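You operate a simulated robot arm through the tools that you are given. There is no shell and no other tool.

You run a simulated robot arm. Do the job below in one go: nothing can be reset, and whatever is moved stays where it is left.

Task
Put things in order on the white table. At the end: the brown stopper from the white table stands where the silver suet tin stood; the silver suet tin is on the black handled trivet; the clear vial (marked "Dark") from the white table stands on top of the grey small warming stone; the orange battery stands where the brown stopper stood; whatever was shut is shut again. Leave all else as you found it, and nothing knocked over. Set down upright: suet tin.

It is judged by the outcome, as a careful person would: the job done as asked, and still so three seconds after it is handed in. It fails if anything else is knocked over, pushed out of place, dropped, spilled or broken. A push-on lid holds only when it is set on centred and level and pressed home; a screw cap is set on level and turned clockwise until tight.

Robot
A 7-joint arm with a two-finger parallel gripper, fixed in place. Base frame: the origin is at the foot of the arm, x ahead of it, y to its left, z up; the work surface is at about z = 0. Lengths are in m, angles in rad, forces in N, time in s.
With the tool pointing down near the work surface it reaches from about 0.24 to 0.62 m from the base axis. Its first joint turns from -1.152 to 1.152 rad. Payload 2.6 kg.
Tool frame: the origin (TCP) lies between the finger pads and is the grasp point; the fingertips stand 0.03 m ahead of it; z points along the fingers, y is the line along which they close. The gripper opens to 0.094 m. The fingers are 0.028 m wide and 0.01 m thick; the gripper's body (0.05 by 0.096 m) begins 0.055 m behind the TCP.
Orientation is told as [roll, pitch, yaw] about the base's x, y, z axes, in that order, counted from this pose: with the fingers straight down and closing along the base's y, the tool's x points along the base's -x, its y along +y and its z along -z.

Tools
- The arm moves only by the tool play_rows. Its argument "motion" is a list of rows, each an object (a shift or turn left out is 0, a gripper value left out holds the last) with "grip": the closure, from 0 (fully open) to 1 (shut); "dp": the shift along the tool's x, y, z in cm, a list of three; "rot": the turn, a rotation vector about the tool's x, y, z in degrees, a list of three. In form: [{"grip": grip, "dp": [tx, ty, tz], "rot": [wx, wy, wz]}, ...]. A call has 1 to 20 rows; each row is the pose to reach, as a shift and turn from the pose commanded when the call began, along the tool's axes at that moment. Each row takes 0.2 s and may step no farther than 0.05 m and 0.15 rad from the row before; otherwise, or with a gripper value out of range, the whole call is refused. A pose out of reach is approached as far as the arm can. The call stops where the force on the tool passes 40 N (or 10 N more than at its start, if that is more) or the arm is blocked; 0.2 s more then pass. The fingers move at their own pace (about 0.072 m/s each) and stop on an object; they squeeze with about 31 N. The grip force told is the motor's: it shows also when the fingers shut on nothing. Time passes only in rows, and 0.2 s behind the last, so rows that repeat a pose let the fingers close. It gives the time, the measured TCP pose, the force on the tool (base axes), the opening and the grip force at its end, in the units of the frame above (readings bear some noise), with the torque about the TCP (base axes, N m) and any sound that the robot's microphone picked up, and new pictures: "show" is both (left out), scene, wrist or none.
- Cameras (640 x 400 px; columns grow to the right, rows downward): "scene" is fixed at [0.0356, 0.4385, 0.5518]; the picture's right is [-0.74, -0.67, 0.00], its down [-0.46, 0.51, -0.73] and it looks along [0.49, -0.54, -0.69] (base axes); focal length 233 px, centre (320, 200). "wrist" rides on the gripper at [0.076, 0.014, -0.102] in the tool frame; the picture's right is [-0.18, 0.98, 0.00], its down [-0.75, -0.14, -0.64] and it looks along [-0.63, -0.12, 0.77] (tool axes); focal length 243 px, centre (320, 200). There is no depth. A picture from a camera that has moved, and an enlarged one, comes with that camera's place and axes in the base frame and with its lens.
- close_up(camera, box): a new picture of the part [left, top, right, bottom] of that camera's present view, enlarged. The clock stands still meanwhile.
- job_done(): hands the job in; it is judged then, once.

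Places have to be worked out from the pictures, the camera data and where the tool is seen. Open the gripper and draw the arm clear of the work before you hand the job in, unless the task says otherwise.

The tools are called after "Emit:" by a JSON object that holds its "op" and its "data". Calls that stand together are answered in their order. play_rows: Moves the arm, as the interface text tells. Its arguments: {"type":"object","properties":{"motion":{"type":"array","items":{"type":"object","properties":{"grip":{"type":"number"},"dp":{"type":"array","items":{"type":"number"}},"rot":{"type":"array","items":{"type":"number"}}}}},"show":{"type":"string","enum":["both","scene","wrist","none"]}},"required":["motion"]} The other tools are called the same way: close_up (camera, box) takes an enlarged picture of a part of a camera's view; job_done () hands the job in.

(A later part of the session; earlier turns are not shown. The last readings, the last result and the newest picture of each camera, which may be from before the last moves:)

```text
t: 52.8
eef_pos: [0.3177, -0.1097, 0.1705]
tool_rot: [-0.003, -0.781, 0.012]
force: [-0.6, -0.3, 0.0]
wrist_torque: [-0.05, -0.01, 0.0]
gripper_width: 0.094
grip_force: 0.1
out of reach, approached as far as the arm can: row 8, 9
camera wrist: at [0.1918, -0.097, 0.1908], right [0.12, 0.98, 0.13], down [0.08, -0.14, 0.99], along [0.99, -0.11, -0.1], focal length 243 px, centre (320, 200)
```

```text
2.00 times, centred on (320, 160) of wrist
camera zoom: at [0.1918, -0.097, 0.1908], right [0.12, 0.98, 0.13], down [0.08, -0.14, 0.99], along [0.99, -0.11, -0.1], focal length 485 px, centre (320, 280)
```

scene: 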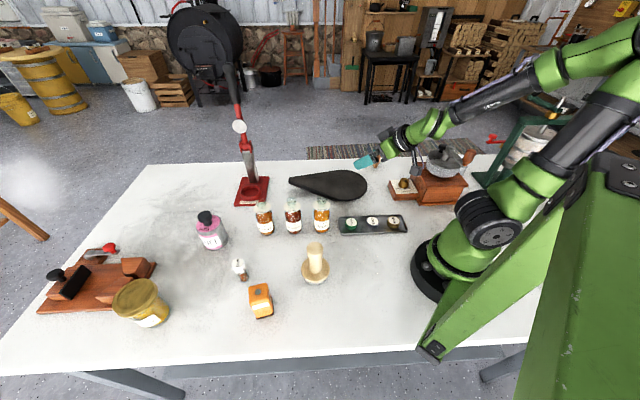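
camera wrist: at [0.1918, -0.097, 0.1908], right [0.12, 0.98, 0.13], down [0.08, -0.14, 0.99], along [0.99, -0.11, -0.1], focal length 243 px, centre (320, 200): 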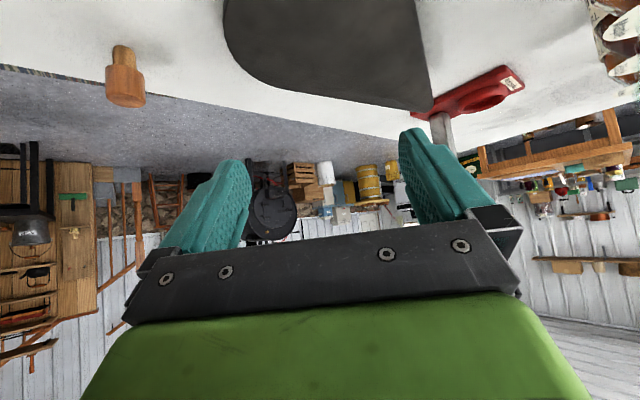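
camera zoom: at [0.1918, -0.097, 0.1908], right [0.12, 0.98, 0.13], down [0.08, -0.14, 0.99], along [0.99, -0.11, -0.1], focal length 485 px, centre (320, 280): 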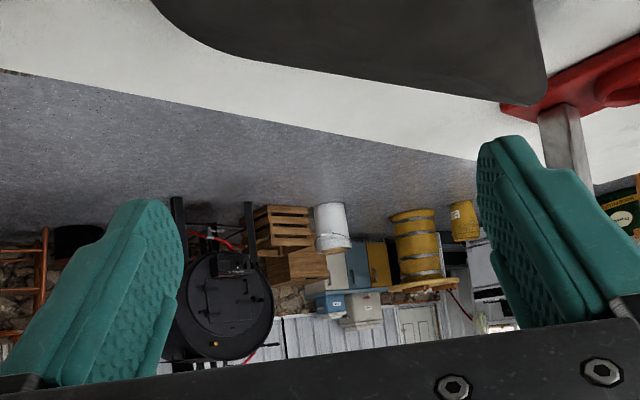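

The trivet lies flat on the table (round part centred about (0.415,−0.103), radius ~8.5 cm). I'll proceed with the known moves and keep looking for the stone as things are moved. First I rise and level the tool.

Emit:
{"op": "play_rows", "data": {"motion": [{"dp": [-1.6, 0, -1.6], "rot": [0, 5, 0]}, {"dp": [-3.2, 0, -3.2], "rot": [0, 10, 0]}, {"dp": [-4.8, 0, -4.8], "rot": [0, 15, 0]}, {"dp": [-6.4, 0, -6.4], "rot": [0, 20, 0]}, {"dp": [-8, 0, -8], "rot": [0, 25, 0]}, {"dp": [-9.6, 0, -9.6], "rot": [0, 30, 0]}, {"dp": [-11.2, 0, -11.2], "rot": [0, 35, 0]}, {"dp": [-12.7, 0, -12.7], "rot": [0, 40, 0]}, {"dp": [-14.1, 0, -14.1], "rot": [0, 45, 0]}], "show": "wrist"}}

```text
t: 54.8
eef_pos: [0.3193, -0.1112, 0.371]
tool_rot: [-0.002, 0.001, 0.007]
force: [-0.7, 0.0, -0.3]
wrist_torque: [-0.04, 0.03, -0.04]
gripper_width: 0.094
grip_force: 0.1
camera wrist: at [0.2421, -0.0965, 0.4742], right [0.18, 0.98, 0.0], down [0.76, -0.13, 0.64], along [0.63, -0.12, -0.77], focal length 243 px, centre (320, 200)
```

wrist: 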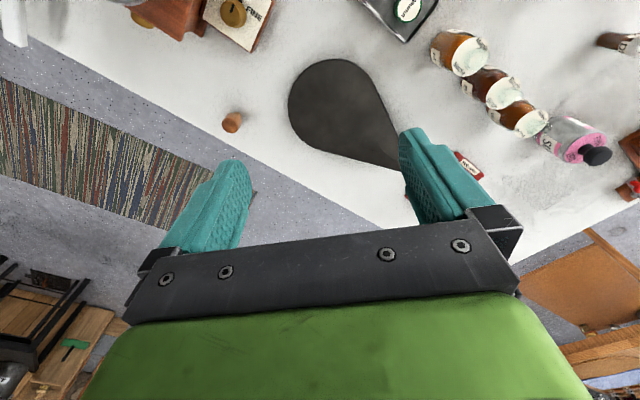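

The trivet's round centre confirms at ≈(0.411,−0.10). Now I travel to above the suet tin at ≈(0.531,0.336), yaw ≈32°, staying at z≥0.25.

Emit:
{"op": "play_rows", "data": {"motion": [{"grip": 0, "dp": [-1.5, 4.2, 0.5], "rot": [0, 0, -3]}, {"dp": [-3.3, 8.3, 1], "rot": [0, 0, -6]}, {"dp": [-5, 12.4, 1.5], "rot": [0, 0, -9]}, {"dp": [-7, 16.5, 2.2], "rot": [0, 0, -12]}, {"dp": [-9, 20.5, 3], "rot": [0, 0, -15]}, {"dp": [-11, 24.5, 4], "rot": [0, 0, -18]}, {"dp": [-13, 28.5, 5], "rot": [0, 0, -21]}, {"dp": [-15, 32.5, 6.5], "rot": [0, 0, -24]}, {"dp": [-17, 36.5, 8], "rot": [0, 0, -27]}, {"dp": [-19, 40.5, 10], "rot": [0, 0, -30]}, {"dp": [-21, 44.5, 12], "rot": [0, 0, -32]}]}}

Emit:
{"op": "close_up", "data": {"camera": "wrist", "box": [180, 20, 480, 220]}}

```text
t: 57.2
eef_pos: [0.482, 0.3071, 0.2644]
tool_rot: [-0.003, 0.0, 0.532]
force: [1.0, -0.2, 0.0]
wrist_torque: [0.02, 0.01, -0.02]
gripper_width: 0.0938
grip_force: 0.2
out of reach, approached as far as the arm can: row 10, 11
camera wrist: at [0.4077, 0.2809, 0.3683], right [-0.34, 0.94, 0.0], down [0.72, 0.26, 0.64], along [0.6, 0.22, -0.77], focal length 243 px, centre (320, 200)
```

scene: 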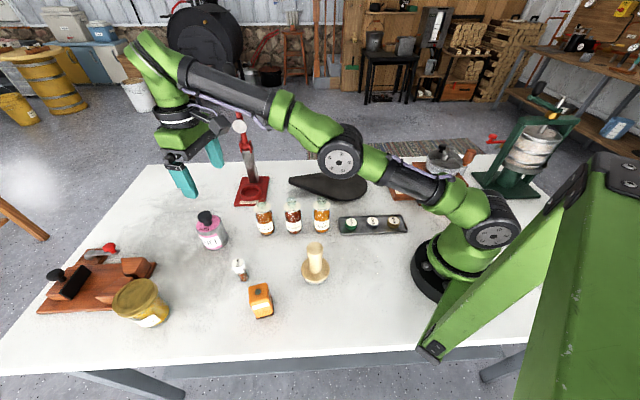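
wrist: 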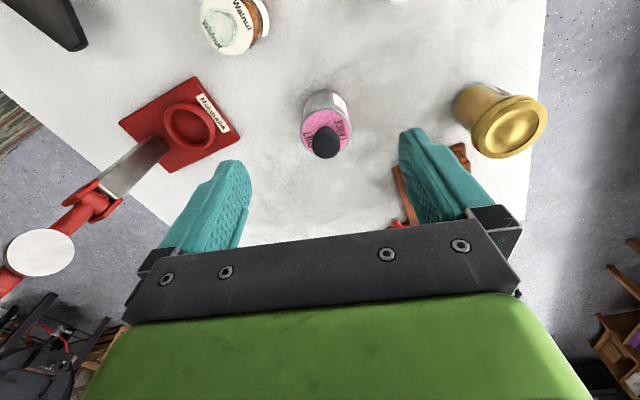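

```text
2.00 times, centred on (330, 120) of wrist
camera zoom: at [0.4077, 0.2809, 0.3683], right [-0.34, 0.94, 0.0], down [0.72, 0.26, 0.64], along [0.6, 0.22, -0.77], focal length 485 px, centre (300, 360)
```

zoom: 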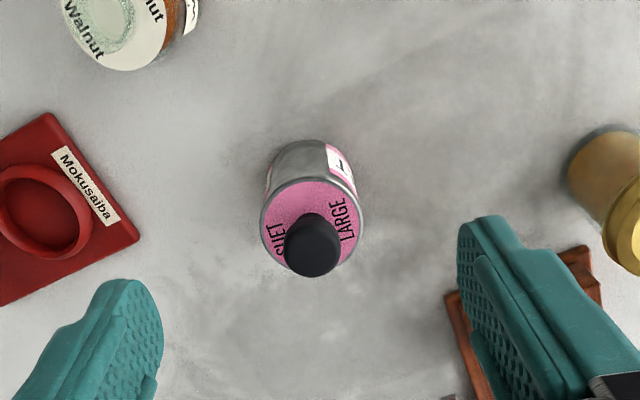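

The tin re-measures at ≈(0.527,0.334), right at the reach limit, so I use a 15° outward tilt. I move to above it at z≈0.175.

Emit:
{"op": "play_rows", "data": {"motion": [{"dp": [-1, 0, 2.2], "rot": [0, -4, 0]}, {"dp": [-2.4, 0, 4.5], "rot": [0, -8, 0]}, {"dp": [-3.8, 0, 6.7], "rot": [0, -12, 0]}, {"dp": [-5.2, 0, 8.9], "rot": [0, -15, 0]}, {"dp": [-5.2, 0, 8.9], "rot": [0, -15, 0]}]}}

Emit:
{"op": "close_up", "data": {"camera": "wrist", "box": [180, 20, 480, 220]}}

```text
t: 58.4
eef_pos: [0.5473, 0.3506, 0.1845]
tool_rot: [0.002, -0.261, 0.564]
force: [-0.1, -0.3, 0.7]
wrist_torque: [0.0, 0.01, -0.03]
gripper_width: 0.0938
grip_force: 0.1
out of reach, approached as far as the arm can: row 1, 2, 3, 4, 5
camera wrist: at [0.4563, 0.3093, 0.2644], right [-0.38, 0.93, 0.05], down [0.55, 0.18, 0.81], along [0.74, 0.33, -0.58], focal length 243 px, centre (320, 200)
```

scene: 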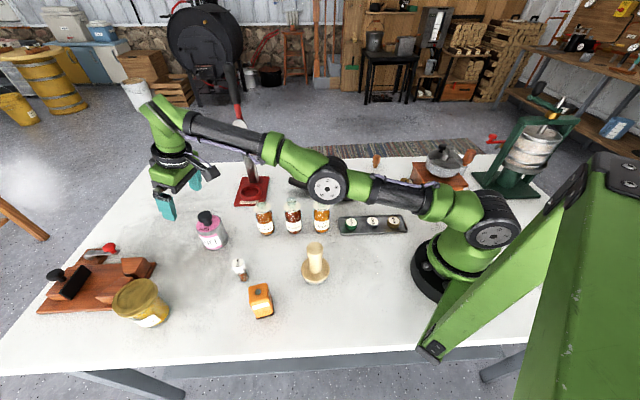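
wrist: 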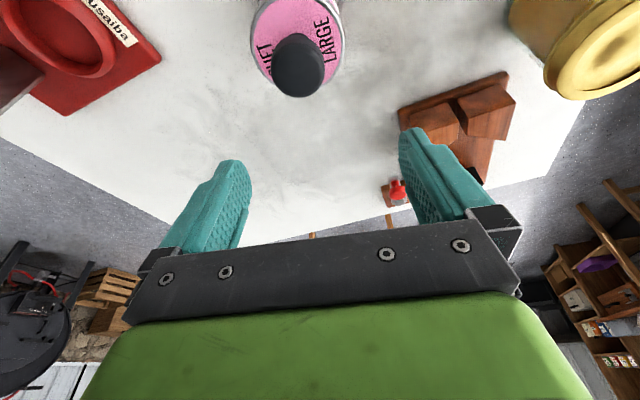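

```text
2.00 times, centred on (330, 120) of wrist
camera zoom: at [0.4563, 0.3093, 0.2644], right [-0.38, 0.93, 0.05], down [0.55, 0.18, 0.81], along [0.74, 0.33, -0.58], focal length 485 px, centre (300, 360)
```

zoom: 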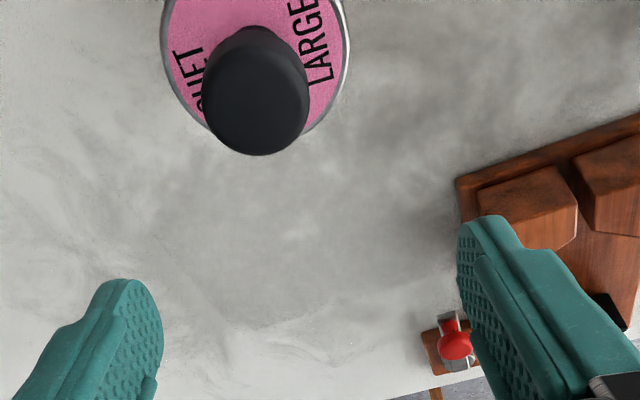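

The arm overshot outward at the reach limit (tilt 15° achieved). I correct back to directly above the tin at z≈0.15.

Emit:
{"op": "play_rows", "data": {"motion": [{"dp": [1.5, -0.15, 1.0]}, {"dp": [3.4, -0.35, 2.65]}, {"dp": [3.4, -0.35, 2.65]}]}}

```text
t: 59.2
eef_pos: [0.5546, 0.3511, 0.1618]
tool_rot: [0.0, -0.257, 0.566]
force: [-0.8, -1.6, -0.1]
wrist_torque: [0.0, 0.03, -0.02]
gripper_width: 0.0942
grip_force: 0.1
out of reach, approached as far as the arm can: row 1, 2, 3
camera wrist: at [0.4628, 0.3093, 0.242], right [-0.38, 0.93, 0.05], down [0.55, 0.18, 0.81], along [0.74, 0.33, -0.58], focal length 243 px, centre (320, 200)
```

scene: 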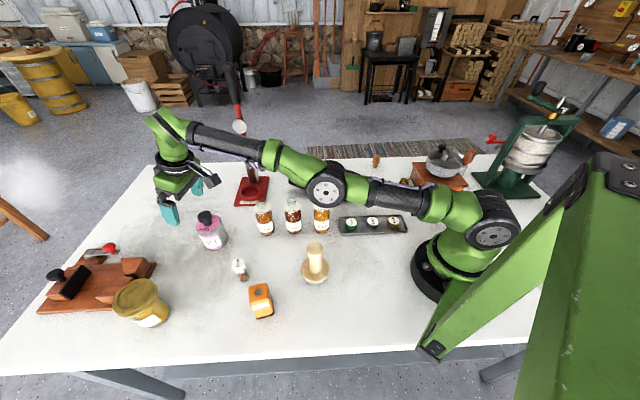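
wrist: 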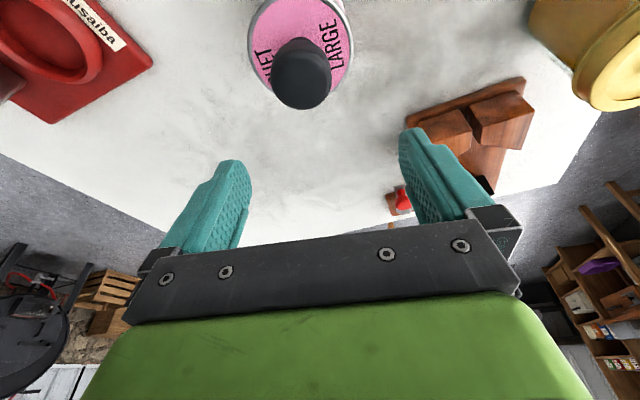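

The commanded pose had stayed farther out than the arm could reach, so my offset was small. I now correct from the commanded pose to (0.527,0.334,0.15).

Emit:
{"op": "play_rows", "data": {"motion": [{"dp": [1.0, 0.2, -1.4]}, {"dp": [2.1, 0.46, -2.9]}, {"dp": [2.1, 0.46, -2.9]}], "show": "wrist"}}

Emit:
{"op": "close_up", "data": {"camera": "scene", "box": [130, 160, 270, 260]}}

```text
t: 60.0
eef_pos: [0.5456, 0.3514, 0.1899]
tool_rot: [0.001, -0.258, 0.567]
force: [-0.6, 0.8, 0.4]
wrist_torque: [-0.02, -0.01, -0.03]
gripper_width: 0.094
grip_force: 0.0
out of reach, approached as far as the arm can: row 1, 2, 3
camera wrist: at [0.454, 0.3097, 0.2704], right [-0.38, 0.92, 0.05], down [0.55, 0.18, 0.81], along [0.74, 0.33, -0.58], focal length 243 px, centre (320, 200)
```

wrist: 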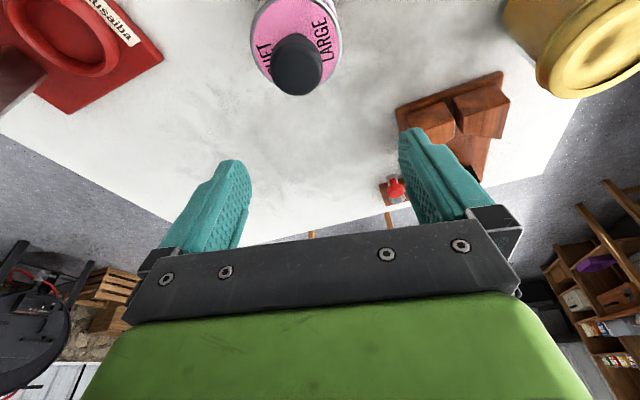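

```text
4.00 times, centred on (200, 210) of scene
camera zoom: at [0.0356, 0.4385, 0.5518], right [-0.74, -0.67, 0.0], down [-0.46, 0.51, -0.73], along [0.49, -0.54, -0.69], focal length 934 px, centre (800, 160)
```

zoom: 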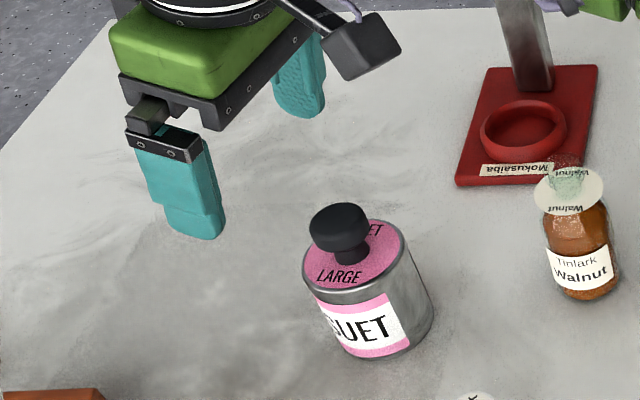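

The arm is stuck at its stretched-elbow singularity. I pull well inward and up to bend the elbow again, then re-approach lower.

Emit:
{"op": "play_rows", "data": {"motion": [{"dp": [3, 0, -1], "rot": [0, 4, 0]}, {"dp": [6, 0, -2], "rot": [0, 8, 0]}, {"dp": [9, 0, -3], "rot": [0, 12, 0]}, {"dp": [12, 0, -3], "rot": [0, 15, 0]}, {"dp": [12, 0, -3], "rot": [0, 15, 0]}], "show": "wrist"}}

```text
t: 61.2
eef_pos: [0.4958, 0.3178, 0.2087]
tool_rot: [-0.001, 0.003, 0.566]
force: [0.3, 0.6, 0.0]
wrist_torque: [-0.04, -0.03, 0.0]
gripper_width: 0.0939
grip_force: 0.1
out of reach, approached as far as the arm can: row 1, 2, 3, 4, 5
camera wrist: at [0.4246, 0.2899, 0.3122], right [-0.37, 0.93, 0.0], down [0.71, 0.29, 0.64], along [0.59, 0.24, -0.77], focal length 243 px, centre (320, 200)
```

wrist: 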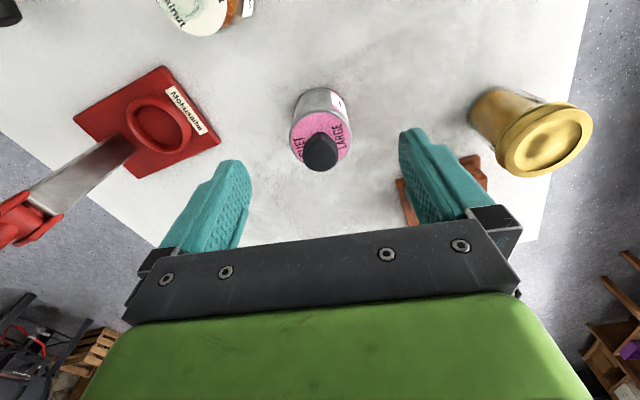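

Still stretched; I keep pulling inward and upward.

Emit:
{"op": "play_rows", "data": {"motion": [{"dp": [4, 0, -1]}, {"dp": [8, 0, -2]}, {"dp": [12, 0, -3]}, {"dp": [12, 0, -3]}], "show": "none"}}

```text
t: 62.2
eef_pos: [0.4763, 0.306, 0.2707]
tool_rot: [0.0, 0.005, 0.566]
force: [0.3, 0.0, 0.1]
wrist_torque: [0.02, -0.03, 0.0]
gripper_width: 0.0941
grip_force: 0.0
out of reach, approached as far as the arm can: row 1, 2, 3, 4
```

I try a larger inward retreat (20 cm) to get off the stretched configuration.

Emit:
{"op": "play_rows", "data": {"motion": [{"dp": [4.8, 0, 0]}, {"dp": [9.6, 0, 0]}, {"dp": [14.4, 0, 0]}, {"dp": [19.2, 0, 0]}, {"dp": [19.2, 0, 0]}], "show": "scene"}}

```text
t: 63.4
eef_pos: [0.4615, 0.2953, 0.3081]
tool_rot: [0.0, 0.002, 0.566]
force: [-0.2, -0.9, -0.8]
wrist_torque: [-0.02, 0.01, -0.02]
gripper_width: 0.094
grip_force: 0.1
out of reach, approached as far as the arm can: row 1, 2, 3, 4, 5
```

scene: 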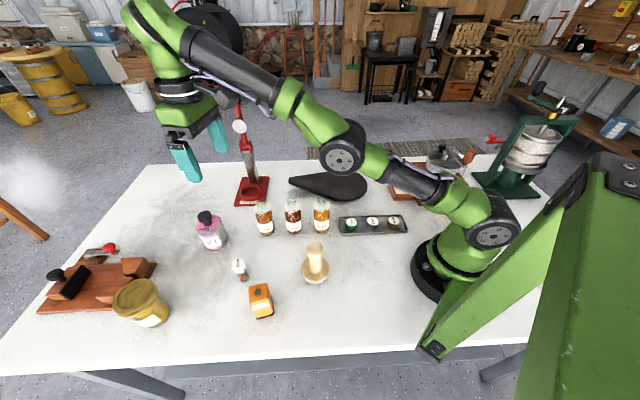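

I combine a sideways swing with the retreat, toward (0.33,0.0,0.35), as that worked earlier.

Emit:
{"op": "play_rows", "data": {"motion": [{"dp": [3.3, -2.2, -0.5]}, {"dp": [6.7, -4.5, -1]}, {"dp": [10, -6.7, -1.5]}, {"dp": [13.4, -9, -2]}, {"dp": [16.7, -11.2, -2.5]}, {"dp": [20, -13.4, -3]}, {"dp": [23.4, -15.7, -3.5]}, {"dp": [26.8, -17.9, -4]}, {"dp": [26.8, -17.9, -4]}], "show": "none"}}

```text
t: 65.4
eef_pos: [0.3286, -0.0004, 0.3481]
tool_rot: [0.001, 0.003, 0.565]
force: [1.1, -0.8, -0.2]
wrist_torque: [-0.02, 0.04, 0.01]
gripper_width: 0.094
grip_force: 0.1
out of reach, approached as far as the arm can: row 1, 2
```

Free again (the commanded pose equals the measured one). Now I re-approach so as never to stretch out: first to r≈0.52 in front of the tin at z≈0.20.

Emit:
{"op": "play_rows", "data": {"motion": [{"dp": [-3, 2.2, 1]}, {"dp": [-6, 4.4, 2.5]}, {"dp": [-9, 6.6, 4]}, {"dp": [-12.1, 8.8, 6]}, {"dp": [-15.1, 11, 8]}, {"dp": [-18.2, 13.2, 10.4]}, {"dp": [-21.2, 15.4, 12.6]}, {"dp": [-24.2, 17.65, 14.8]}], "show": "wrist"}}

```text
t: 67.2
eef_pos: [0.4388, 0.2791, 0.2007]
tool_rot: [0.0, 0.002, 0.567]
force: [0.5, -0.3, -0.1]
wrist_torque: [0.03, 0.01, 0.01]
gripper_width: 0.094
grip_force: 0.1
camera wrist: at [0.3658, 0.2503, 0.3036], right [-0.37, 0.93, 0.0], down [0.71, 0.29, 0.64], along [0.6, 0.24, -0.77], focal length 243 px, centre (320, 200)
```

wrist: 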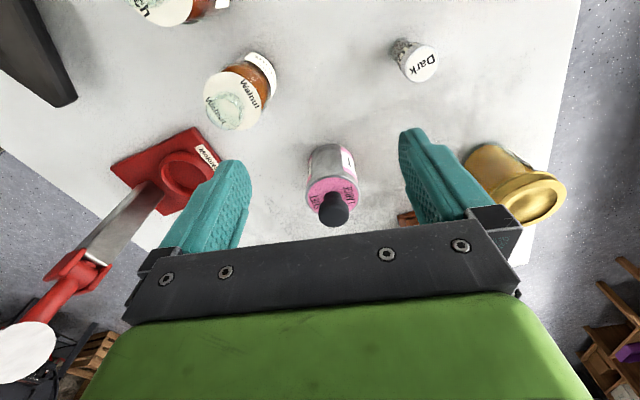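

The tin is at ≈(0.527,0.332). I move out and down diagonally with a 15° outward tilt, stopping just before the tin to check.

Emit:
{"op": "play_rows", "data": {"motion": [{"grip": 0, "dp": [-2.5, 0, 2], "rot": [0, -5, 0]}, {"dp": [-4.6, -0.1, 4.6], "rot": [0, -10, 0]}, {"dp": [-6.6, -0.1, 7.8], "rot": [0, -15, 0]}, {"dp": [-6.6, -0.1, 7.8], "rot": [0, -15, 0]}]}}

Emit:
{"op": "close_up", "data": {"camera": "scene", "box": [150, 180, 290, 270]}}

```text
t: 68.2
eef_pos: [0.4939, 0.313, 0.1215]
tool_rot: [-0.001, -0.26, 0.565]
force: [-1.1, 0.6, 0.3]
wrist_torque: [0.01, 0.01, -0.02]
gripper_width: 0.094
grip_force: 0.1
camera wrist: at [0.4021, 0.2705, 0.2022], right [-0.38, 0.93, 0.05], down [0.55, 0.18, 0.81], along [0.74, 0.33, -0.58], focal length 243 px, centre (320, 200)
```

scene: 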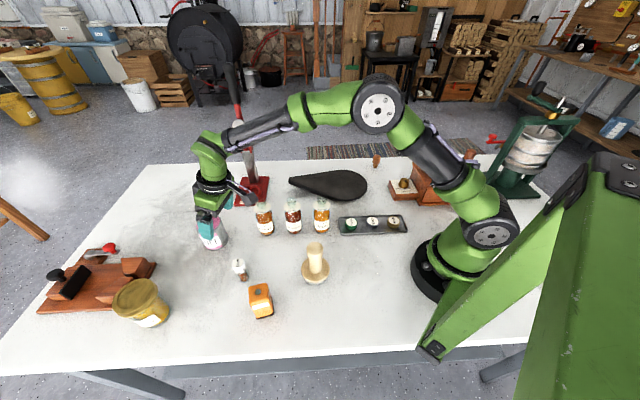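
wrist: 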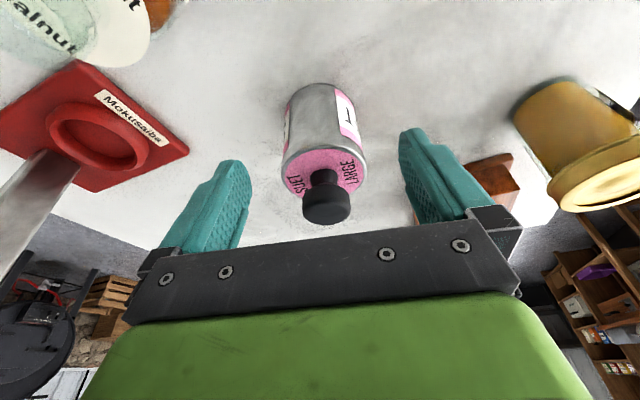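

```text
4.44 times, centred on (220, 225) of scene
camera zoom: at [0.0356, 0.4385, 0.5518], right [-0.74, -0.67, 0.0], down [-0.46, 0.51, -0.73], along [0.49, -0.54, -0.69], focal length 1037 px, centre (764, 89)
```

zoom: 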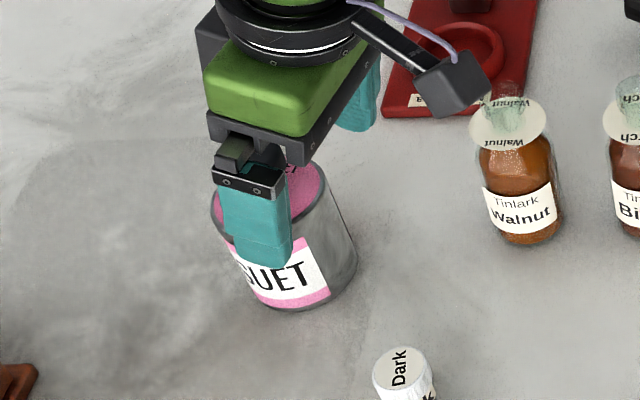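

Alignment is good; the tin centre is at ≈(0.525,0.331). I advance the last bit down around the body (TCP z≈0.063) and close.

Emit:
{"op": "play_rows", "data": {"motion": [{"dp": [-0.7, -0.05, 2.2]}, {"dp": [-1.4, -0.1, 4.4]}, {"dp": [-1.96, -0.15, 6.5]}, {"grip": 0.3, "dp": [-1.96, -0.15, 6.5]}, {"grip": 0.5, "dp": [-1.96, -0.15, 6.5]}, {"grip": 0.5, "dp": [-1.96, -0.15, 6.5]}]}}

Emit:
{"op": "close_up", "data": {"camera": "scene", "box": [150, 180, 290, 270]}}

```text
t: 69.6
eef_pos: [0.5241, 0.3302, 0.0643]
tool_rot: [0.0, -0.261, 0.569]
force: [0.2, 1.0, -0.1]
wrist_torque: [-0.02, -0.11, -0.06]
gripper_width: 0.0688
grip_force: 30.3
camera wrist: at [0.4327, 0.2887, 0.144], right [-0.38, 0.92, 0.05], down [0.55, 0.18, 0.81], along [0.74, 0.33, -0.58], focal length 243 px, centre (320, 200)
```

scene: 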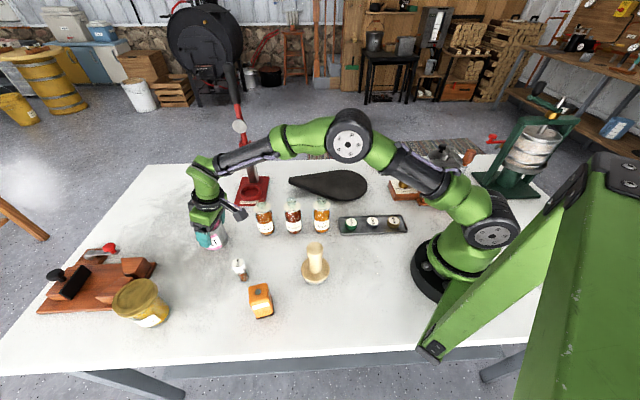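
wrist: 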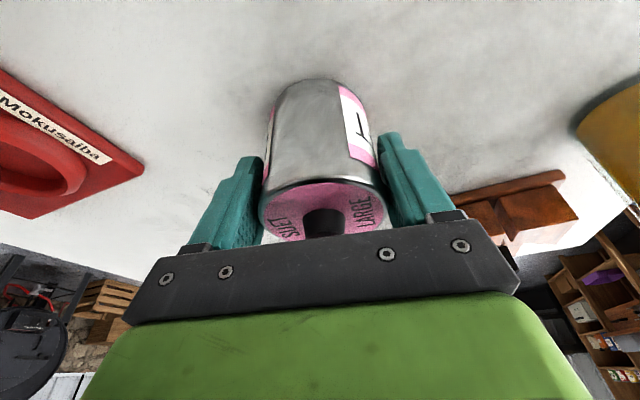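

```text
4.44 times, centred on (220, 225) of scene
camera zoom: at [0.0356, 0.4385, 0.5518], right [-0.74, -0.67, 0.0], down [-0.46, 0.51, -0.73], along [0.49, -0.54, -0.69], focal length 1037 px, centre (764, 89)
```

zoom: 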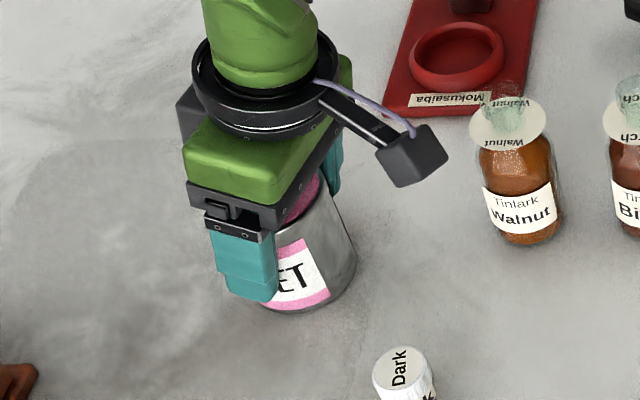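

The tin body is held (6.9 cm). I lift it straight up, then up and inward.

Emit:
{"op": "play_rows", "data": {"motion": [{"grip": 0.5, "dp": [-0.52, 0, -1.93]}, {"dp": [-0.07, 0, -4.12]}, {"dp": [1.58, 0, -7.67]}, {"dp": [3.7, 0, -11.34]}, {"dp": [5.82, 0, -15.0]}, {"dp": [8.2, 0, -17.7]}, {"dp": [8.2, 0, -17.7]}]}}

Emit:
{"op": "close_up", "data": {"camera": "scene", "box": [120, 130, 320, 270]}}

```text
t: 71.2
eef_pos: [0.4182, 0.2622, 0.2135]
tool_rot: [-0.001, -0.261, 0.566]
force: [-0.6, 0.1, -2.2]
wrist_torque: [-0.02, -0.01, 0.02]
gripper_width: 0.069
grip_force: 31.3
camera wrist: at [0.327, 0.2206, 0.2938], right [-0.38, 0.93, 0.05], down [0.55, 0.18, 0.81], along [0.74, 0.33, -0.58], focal length 243 px, centre (320, 200)
```

scene: 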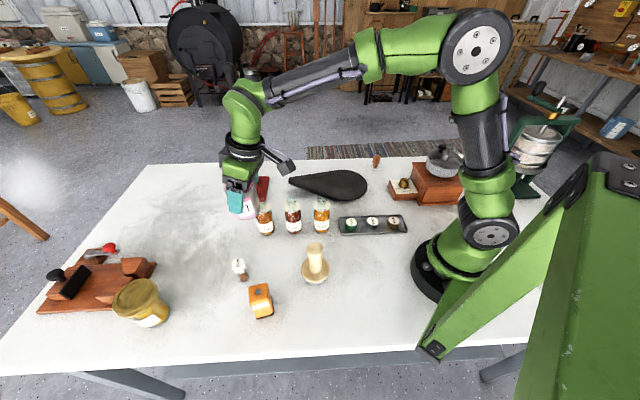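
wrist: 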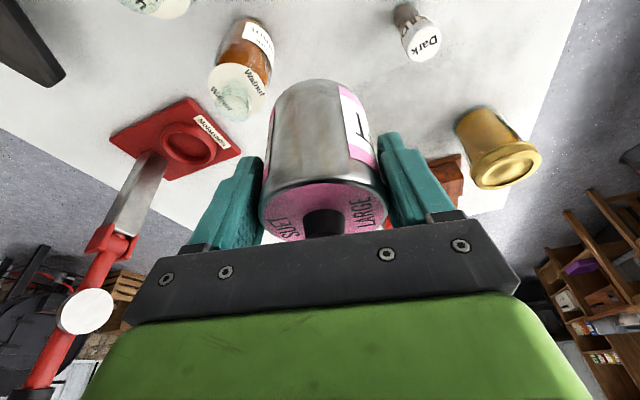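

```text
2.86 times, centred on (220, 200) of scene
camera zoom: at [0.0356, 0.4385, 0.5518], right [-0.74, -0.67, 0.0], down [-0.46, 0.51, -0.73], along [0.49, -0.54, -0.69], focal length 667 px, centre (606, 200)
```

zoom: 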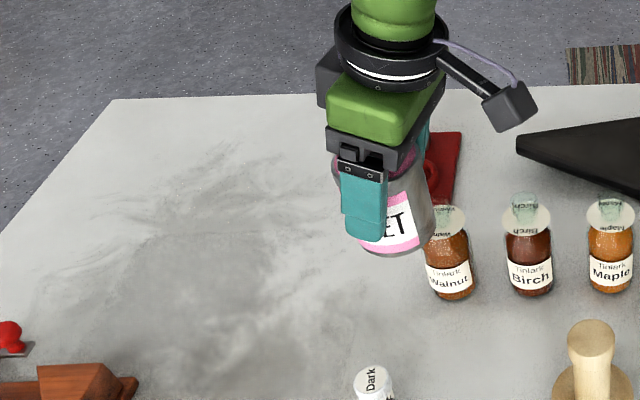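

The tin is up, nothing lay underneath. I swing it to above the trivet centre, turning about the vertical by −45°.

Emit:
{"op": "play_rows", "data": {"motion": [{"grip": 0.5, "dp": [2.47, -3.75, -0.53], "rot": [1.45, 0, 5.41]}, {"dp": [4.94, -7.5, -1.06], "rot": [2.89, 0, 10.83]}, {"dp": [7.41, -11.25, -1.59], "rot": [4.34, 0, 16.24]}, {"dp": [9.89, -15, -2.12], "rot": [5.78, 0, 21.65]}, {"dp": [12.36, -18.75, -2.65], "rot": [7.23, 0, 27.06]}, {"dp": [14.83, -22.5, -3.18], "rot": [8.67, 0, 32.48]}, {"dp": [17.3, -26.25, -3.71], "rot": [10.1, 0, 37.9]}, {"dp": [19.77, -30, -4.24], "rot": [11.56, 0, 43.3]}, {"dp": [19.77, -30, -4.24], "rot": [11.56, 0, 43.3]}]}}

```text
t: 73.2
eef_pos: [0.4108, -0.0997, 0.2032]
tool_rot: [0.001, -0.259, -0.216]
force: [0.3, -0.4, -2.7]
wrist_torque: [0.0, 0.02, 0.0]
gripper_width: 0.0691
grip_force: 31.4
camera wrist: at [0.3157, -0.0639, 0.2831], right [0.39, 0.92, 0.05], down [0.52, -0.26, 0.81], along [0.76, -0.29, -0.58], focal length 243 px, centre (320, 200)
```

scene: 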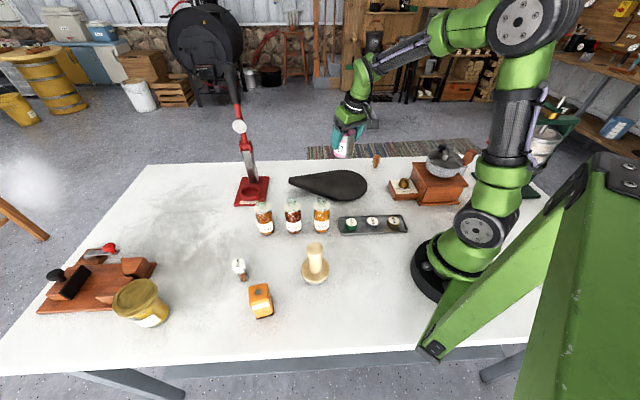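
wrist: 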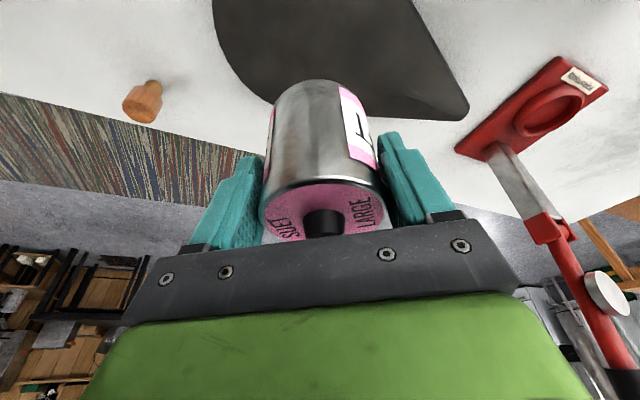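

The tin hangs over the trivet's round part (circle checks out at (0.411,−0.10)). I lower it 10 cm first.

Emit:
{"op": "play_rows", "data": {"motion": [{"grip": 0.5, "dp": [0.86, 0, 3.2]}, {"dp": [1.72, 0, 6.4]}, {"dp": [2.58, 0, 9.66]}, {"dp": [2.84, 0, 10.6]}, {"dp": [2.84, 0, 10.6]}], "show": "wrist"}}

Emit:
{"op": "close_up", "data": {"camera": "scene", "box": [280, 140, 400, 215]}}

```text
t: 74.4
eef_pos: [0.41, -0.0972, 0.0933]
tool_rot: [0.0, -0.26, -0.215]
force: [-0.2, -0.6, -2.2]
wrist_torque: [0.02, 0.02, -0.03]
gripper_width: 0.0693
grip_force: 30.9
camera wrist: at [0.3156, -0.0628, 0.1738], right [0.38, 0.92, 0.05], down [0.52, -0.26, 0.81], along [0.76, -0.29, -0.58], focal length 243 px, centre (320, 200)
```

wrist: 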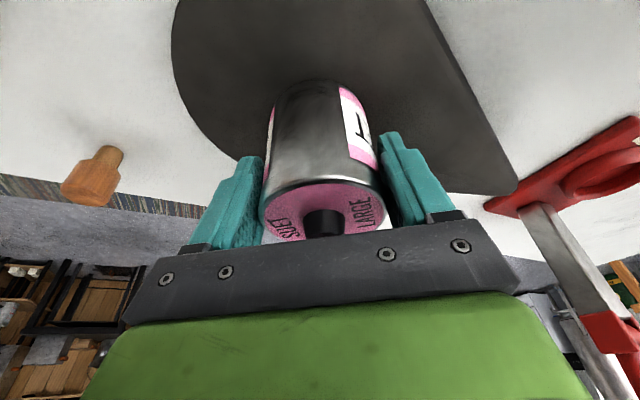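

```text
5.33 times, centred on (340, 178) of scene
camera zoom: at [0.0356, 0.4385, 0.5518], right [-0.74, -0.67, 0.0], down [-0.46, 0.51, -0.73], along [0.49, -0.54, -0.69], focal length 1245 px, centre (213, 320)
```

zoom: 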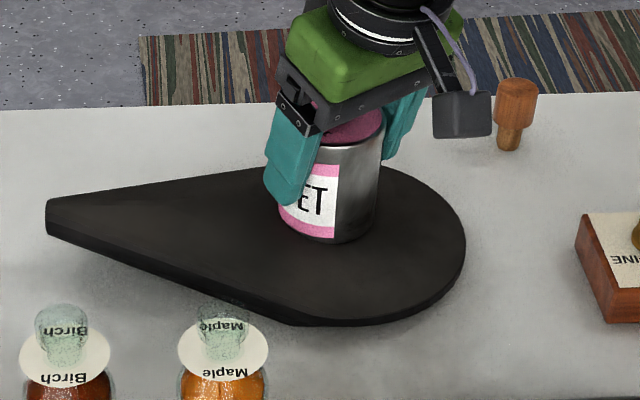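

Well centred over the trivet. I lower the last ~1.5 cm slowly.

Emit:
{"op": "play_rows", "data": {"motion": [{"grip": 0.5, "dp": [0.1, 0, 0.4]}, {"dp": [0.2, 0, 0.77]}, {"dp": [0.28, 0, 1.06]}, {"dp": [0.34, 0, 1.25]}], "show": "none"}}

```text
t: 75.4
eef_pos: [0.4099, -0.0981, 0.0836]
tool_rot: [0.0, -0.267, -0.216]
force: [-5.8, 1.8, 20.0]
wrist_torque: [-0.05, -0.02, -0.07]
gripper_width: 0.0693
grip_force: 31.1
```

Contact at z≈0.084 (trivet about 2 cm high). I ease off 2.5 mm and open the fingers.

Emit:
{"op": "play_rows", "data": {"motion": [{"grip": 0.5, "dp": [-0.06, 0, -0.24]}, {"grip": 0.5, "dp": [-0.06, 0, -0.24]}, {"grip": 0.2, "dp": [-0.06, 0, -0.24]}, {"grip": 0, "dp": [-0.06, 0, -0.24]}, {"grip": 0, "dp": [-0.06, 0, -0.24]}]}}

Emit:
{"op": "close_up", "data": {"camera": "scene", "box": [280, 140, 400, 215]}}

```text
t: 76.6
eef_pos: [0.4104, -0.0977, 0.0838]
tool_rot: [0.0, -0.261, -0.216]
force: [0.0, 0.0, -0.4]
wrist_torque: [0.0, -0.01, 0.0]
gripper_width: 0.0942
grip_force: 0.2
camera wrist: at [0.3154, -0.0631, 0.1641], right [0.38, 0.92, 0.05], down [0.52, -0.26, 0.81], along [0.76, -0.29, -0.58], focal length 243 px, centre (320, 200)
```

scene: 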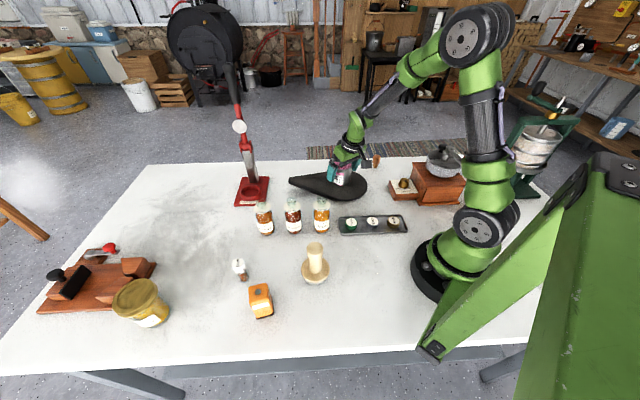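
wrist: 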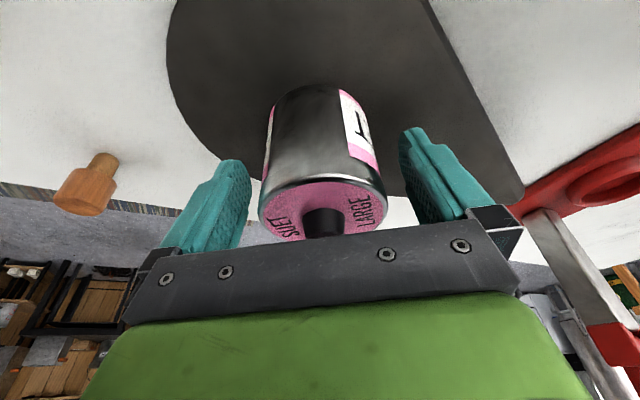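

```text
5.33 times, centred on (340, 178) of scene
camera zoom: at [0.0356, 0.4385, 0.5518], right [-0.74, -0.67, 0.0], down [-0.46, 0.51, -0.73], along [0.49, -0.54, -0.69], focal length 1245 px, centre (213, 320)
```

zoom: 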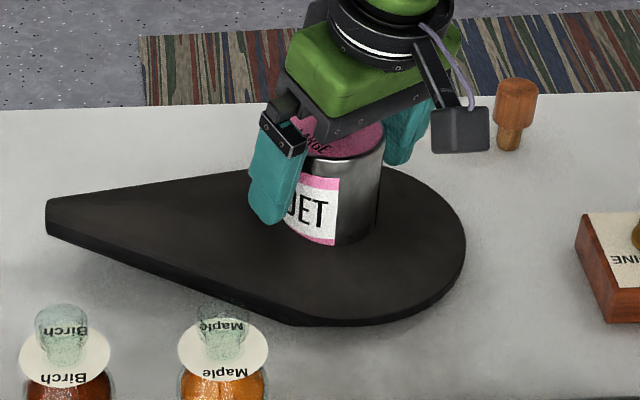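

The tin stands on the trivet. I rise straight up 18 cm, then level the tool on the way.

Emit:
{"op": "play_rows", "data": {"motion": [{"grip": 0, "dp": [-1, 0, -3.86]}, {"dp": [-2.1, 0, -7.7]}, {"dp": [-3.1, 0, -11.6]}, {"dp": [-3.6, 0, -13.5], "rot": [0, 5, 0]}, {"dp": [-4.1, 0, -15.5], "rot": [0, 10, 0]}, {"dp": [-4.6, 0, -17.4], "rot": [0, 15, 0]}]}}

Emit:
{"op": "close_up", "data": {"camera": "scene", "box": [280, 140, 400, 215]}}

```text
t: 78.0
eef_pos: [0.4102, -0.098, 0.2638]
tool_rot: [0.0, 0.002, -0.216]
force: [-0.4, 0.0, -0.2]
wrist_torque: [0.01, -0.02, 0.03]
gripper_width: 0.0942
grip_force: 0.1
camera wrist: at [0.3383, -0.0674, 0.3674], right [0.39, 0.92, 0.0], down [0.71, -0.3, 0.64], along [0.59, -0.25, -0.77], focal length 243 px, centre (320, 200)
```

scene: 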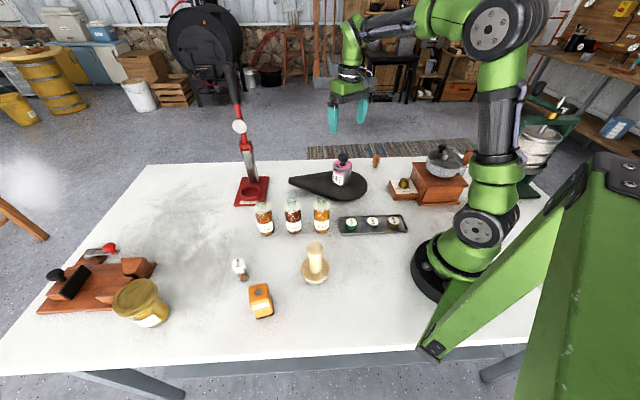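
wrist: 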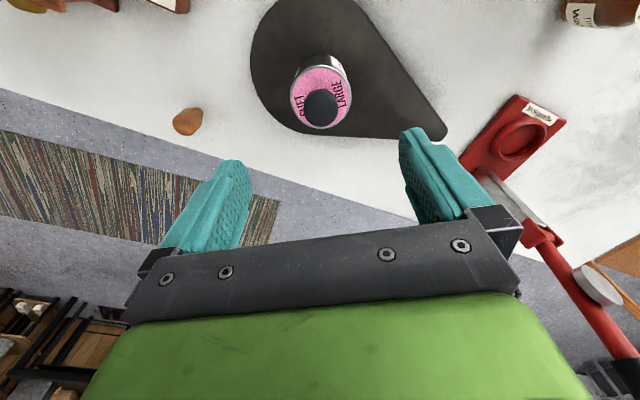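

```text
5.33 times, centred on (340, 178) of scene
camera zoom: at [0.0356, 0.4385, 0.5518], right [-0.74, -0.67, 0.0], down [-0.46, 0.51, -0.73], along [0.49, -0.54, -0.69], focal length 1245 px, centre (213, 320)
```

zoom: 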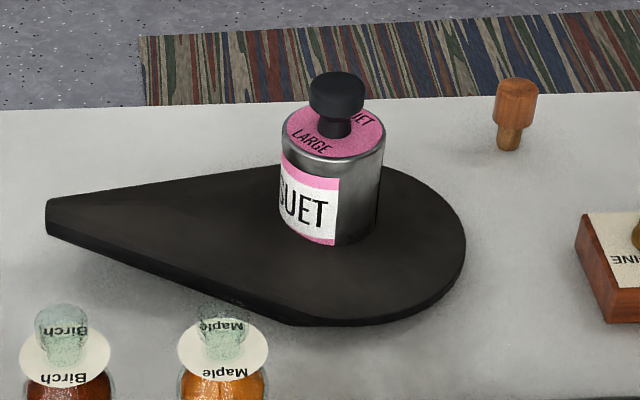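

The tin stands upright and well inside the trivet. Next is the stopper: I move above it at about (0.389,−0.285), z 0.21, yaw −36°.

Emit:
{"op": "play_rows", "data": {"motion": [{"dp": [-0.4, -3.7, 1], "rot": [0, 0, 4.8]}, {"dp": [-0.8, -7.5, 2], "rot": [0, 0, 9.6]}, {"dp": [-1.2, -11.2, 3], "rot": [0, 0, 14.4]}, {"dp": [-1.6, -15, 4], "rot": [0, 0, 19.2]}, {"dp": [-2, -18.7, 5], "rot": [0, 0, 24]}]}}

Emit:
{"op": "close_up", "data": {"camera": "wrist", "box": [220, 40, 420, 220]}}

```text
t: 79.2
eef_pos: [0.3897, -0.2858, 0.2138]
tool_rot: [-0.001, 0.001, -0.635]
force: [0.1, -0.1, 0.1]
wrist_torque: [-0.01, 0.02, -0.02]
gripper_width: 0.0939
grip_force: 0.1
camera wrist: at [0.337, -0.2292, 0.3176], right [0.73, 0.68, 0.0], down [0.52, -0.56, 0.64], along [0.44, -0.47, -0.77], focal length 243 px, centre (320, 200)
```

scene: 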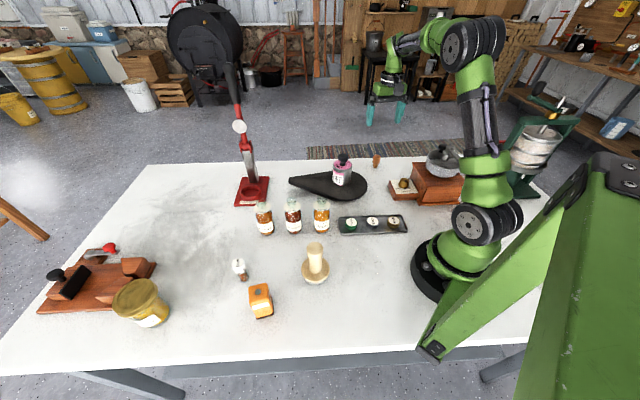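
wrist: 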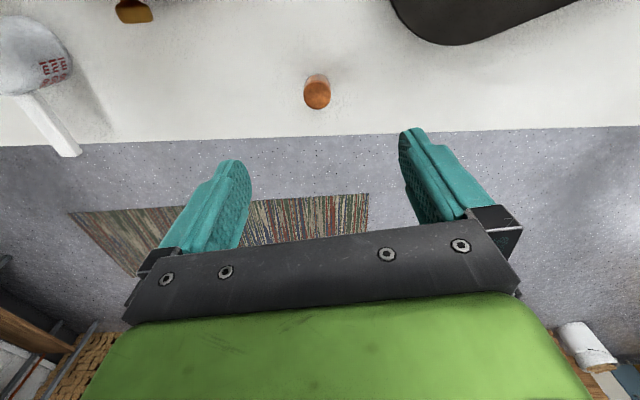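

```text
2.22 times, centred on (320, 130) of wrist
camera zoom: at [0.337, -0.2292, 0.3176], right [0.73, 0.68, 0.0], down [0.52, -0.56, 0.64], along [0.44, -0.47, -0.77], focal length 539 px, centre (320, 356)
```

zoom: 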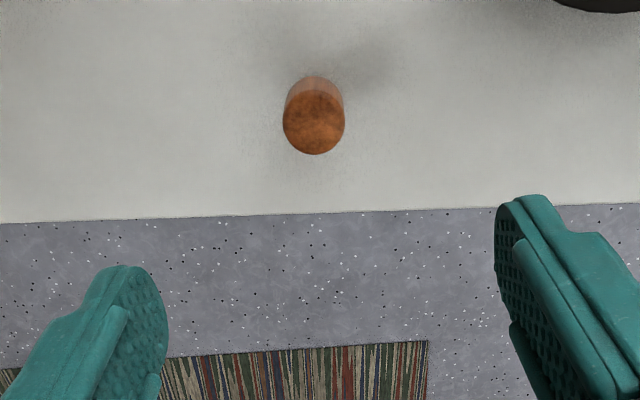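

The stopper is at ≈(0.389,−0.289), head 2.9 cm wide, ~5.3 cm tall. I descend over it with a 12° outward tilt (needed for the far destination) and close gently on its head.

Emit:
{"op": "play_rows", "data": {"motion": [{"grip": 0.2, "dp": [-0.05, -0.1, 3.5], "rot": [0, -3, 0]}, {"dp": [-0.1, -0.2, 7], "rot": [0, -6, 0]}, {"dp": [-0.13, -0.3, 10.5], "rot": [0, -9, 0]}, {"dp": [-0.13, -0.3, 14], "rot": [0, -12, 0]}, {"dp": [-0.13, -0.3, 17.2], "rot": [0, -12, 0]}], "show": "wrist"}}

Emit:
{"op": "close_up", "data": {"camera": "scene", "box": [340, 130, 420, 185]}}

```text
t: 80.4
eef_pos: [0.3889, -0.2903, 0.0421]
tool_rot: [0.0, -0.209, -0.635]
force: [-0.5, 0.2, 0.2]
wrist_torque: [-0.01, -0.03, -0.01]
gripper_width: 0.0755
grip_force: 0.0
camera wrist: at [0.3193, -0.2207, 0.1265], right [0.73, 0.68, 0.04], down [0.4, -0.47, 0.78], along [0.55, -0.56, -0.62], focal length 243 px, centre (320, 200)
```

wrist: 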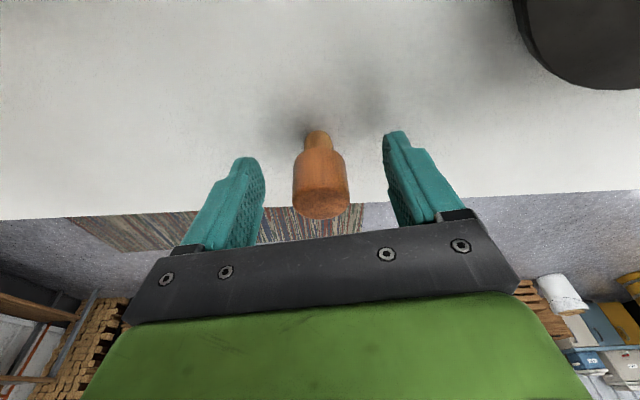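

```text
7.27 times, centred on (380, 158) of scene
camera zoom: at [0.0356, 0.4385, 0.5518], right [-0.74, -0.67, 0.0], down [-0.46, 0.51, -0.73], along [0.49, -0.54, -0.69], focal length 1697 px, centre (-116, 509)
```

zoom: 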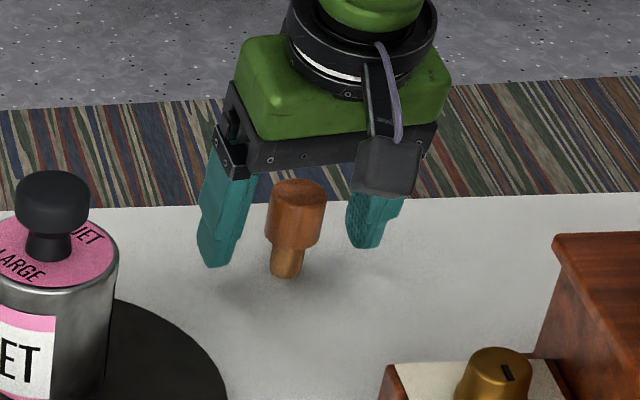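

The stopper is centred between the fingers, standing at ≈(0.387,−0.288). I close on it and lift.

Emit:
{"op": "play_rows", "data": {"motion": [{"grip": 0.5}, {"grip": 0.8}, {"grip": 0.8}, {"grip": 0.8}, {"grip": 0.8, "dp": [-0.42, 0, -1.96]}, {"dp": [-1, 0, -4.9]}, {"dp": [-2, 0, -9.4]}, {"dp": [-3, 0, -14]}], "show": "wrist"}}

Emit:
{"op": "close_up", "data": {"camera": "scene", "box": [320, 70, 440, 170]}}

```text
t: 82.2
eef_pos: [0.3856, -0.2867, 0.1861]
tool_rot: [-0.003, -0.207, -0.635]
force: [-0.4, -0.1, 0.7]
wrist_torque: [-0.01, -0.01, -0.02]
gripper_width: 0.028
grip_force: 31.0
camera wrist: at [0.3189, -0.2188, 0.2712], right [0.73, 0.68, 0.04], down [0.4, -0.47, 0.78], along [0.55, -0.56, -0.62], focal length 243 px, centre (320, 200)
```

wrist: 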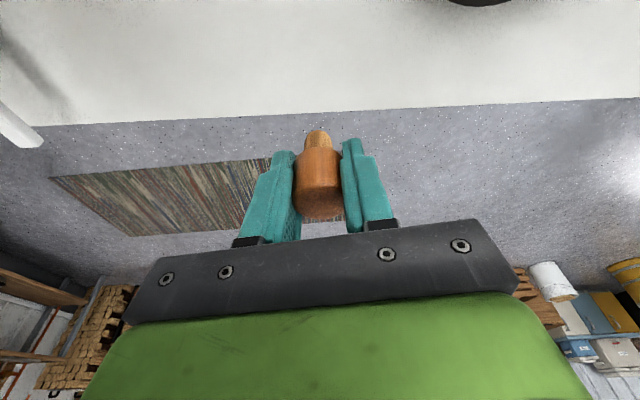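

```text
4.00 times, centred on (380, 120) of scene
camera zoom: at [0.0356, 0.4385, 0.5518], right [-0.74, -0.67, 0.0], down [-0.46, 0.51, -0.73], along [0.49, -0.54, -0.69], focal length 934 px, centre (80, 520)
```

zoom: 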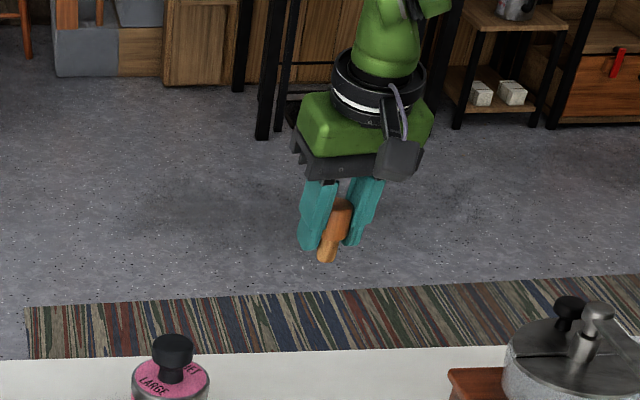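

The stopper is in hand. I zoom in to check whether it hangs straight.

Emit:
{"op": "close_up", "data": {"camera": "scene", "box": [360, 105, 400, 145]}}

Emit:
{"op": "close_up", "data": {"camera": "wrist", "box": [260, 110, 380, 240]}}

```text
10.00 times, centred on (380, 125) of scene
camera zoom: at [0.0356, 0.4385, 0.5518], right [-0.74, -0.67, 0.0], down [-0.46, 0.51, -0.73], along [0.49, -0.54, -0.69], focal length 2334 px, centre (-280, 950)
```

zoom: 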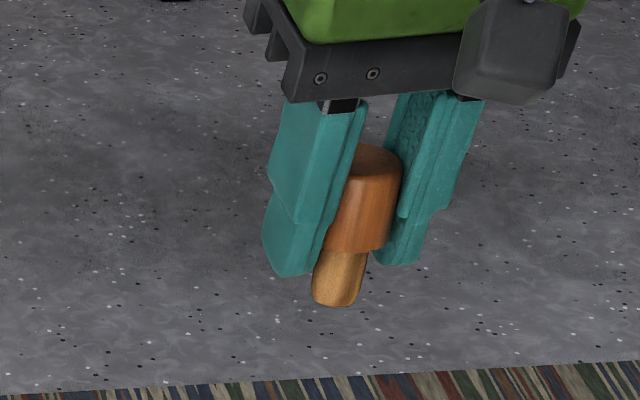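

```text
3.08 times, centred on (320, 175) of wrist
camera zoom: at [0.3189, -0.2188, 0.2712], right [0.73, 0.68, 0.04], down [0.4, -0.47, 0.78], along [0.55, -0.56, -0.62], focal length 746 px, centre (320, 277)
```

zoom: 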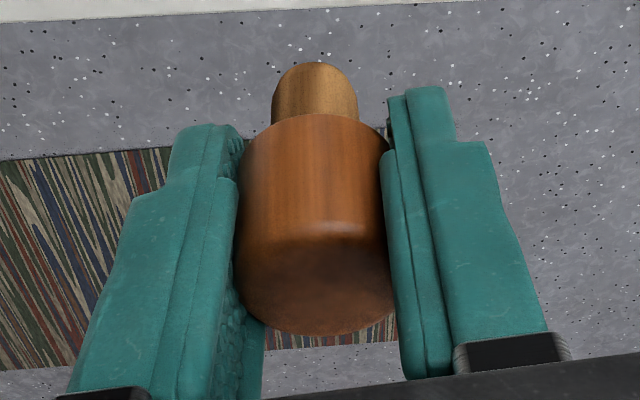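

The stopper hangs straight. I swing it on an arc (r≈0.48, z≈0.23) over to the tin's former azimuth, rotating about the vertical by +68.6°.

Emit:
{"op": "play_rows", "data": {"motion": [{"grip": 0.8, "dp": [-0.04, 4.13, -1.21], "rot": [-1.02, 0, -4.79]}, {"dp": [0.21, 8.23, -2.5], "rot": [-2.04, 0, -9.59]}, {"dp": [0.8, 12.24, -3.85], "rot": [-3.06, 0, -14.38]}, {"dp": [1.8, 16.18, -4.88], "rot": [-4.08, 0, -19.17]}, {"dp": [3.31, 20.01, -5.2], "rot": [-5.1, 0, -23.96]}, {"dp": [5.12, 23.67, -5.58], "rot": [-6.12, 0, -28.76]}, {"dp": [7.24, 27.17, -6.03], "rot": [-7.14, 0, -33.55]}, {"dp": [9.64, 30.48, -6.54], "rot": [-8.15, 0, -38.34]}, {"dp": [12.3, 33.56, -7.1], "rot": [-9.17, 0, -43.14]}, {"dp": [15.23, 36.39, -7.73], "rot": [-10.19, 0, -47.93]}, {"dp": [18.37, 38.96, -8.39], "rot": [-11.21, 0, -52.72]}, {"dp": [21.72, 41.25, -9.1], "rot": [-12.23, 0, -57.51]}, {"dp": [25.24, 43.23, -9.85], "rot": [-13.25, 0, -62.31]}, {"dp": [28.93, 44.89, -10.63], "rot": [-14.27, 0, -67.1]}, {"dp": [28.93, 44.89, -10.63], "rot": [-14.27, 0, -67.1]}]}}

```text
t: 85.4
eef_pos: [0.4068, 0.2549, 0.2276]
tool_rot: [-0.001, -0.207, 0.565]
force: [0.1, -0.1, 0.4]
wrist_torque: [0.01, 0.0, 0.0]
gripper_width: 0.0281
grip_force: 31.2
camera wrist: at [0.32, 0.2152, 0.314], right [-0.37, 0.93, 0.04], down [0.59, 0.2, 0.78], along [0.72, 0.31, -0.62], focal length 243 px, centre (320, 200)
```

scene: 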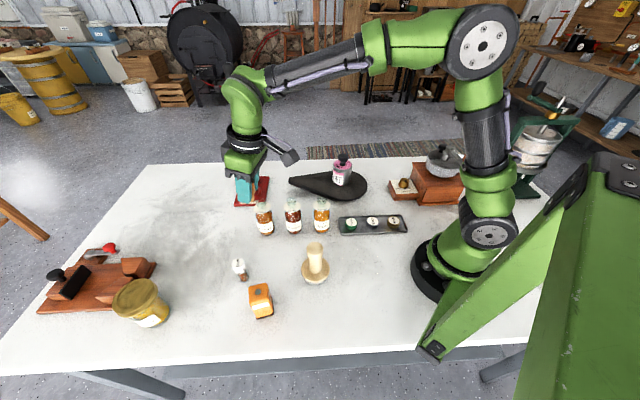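
wrist: 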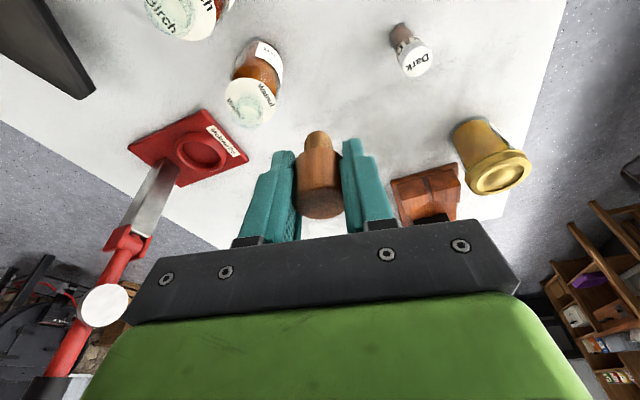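

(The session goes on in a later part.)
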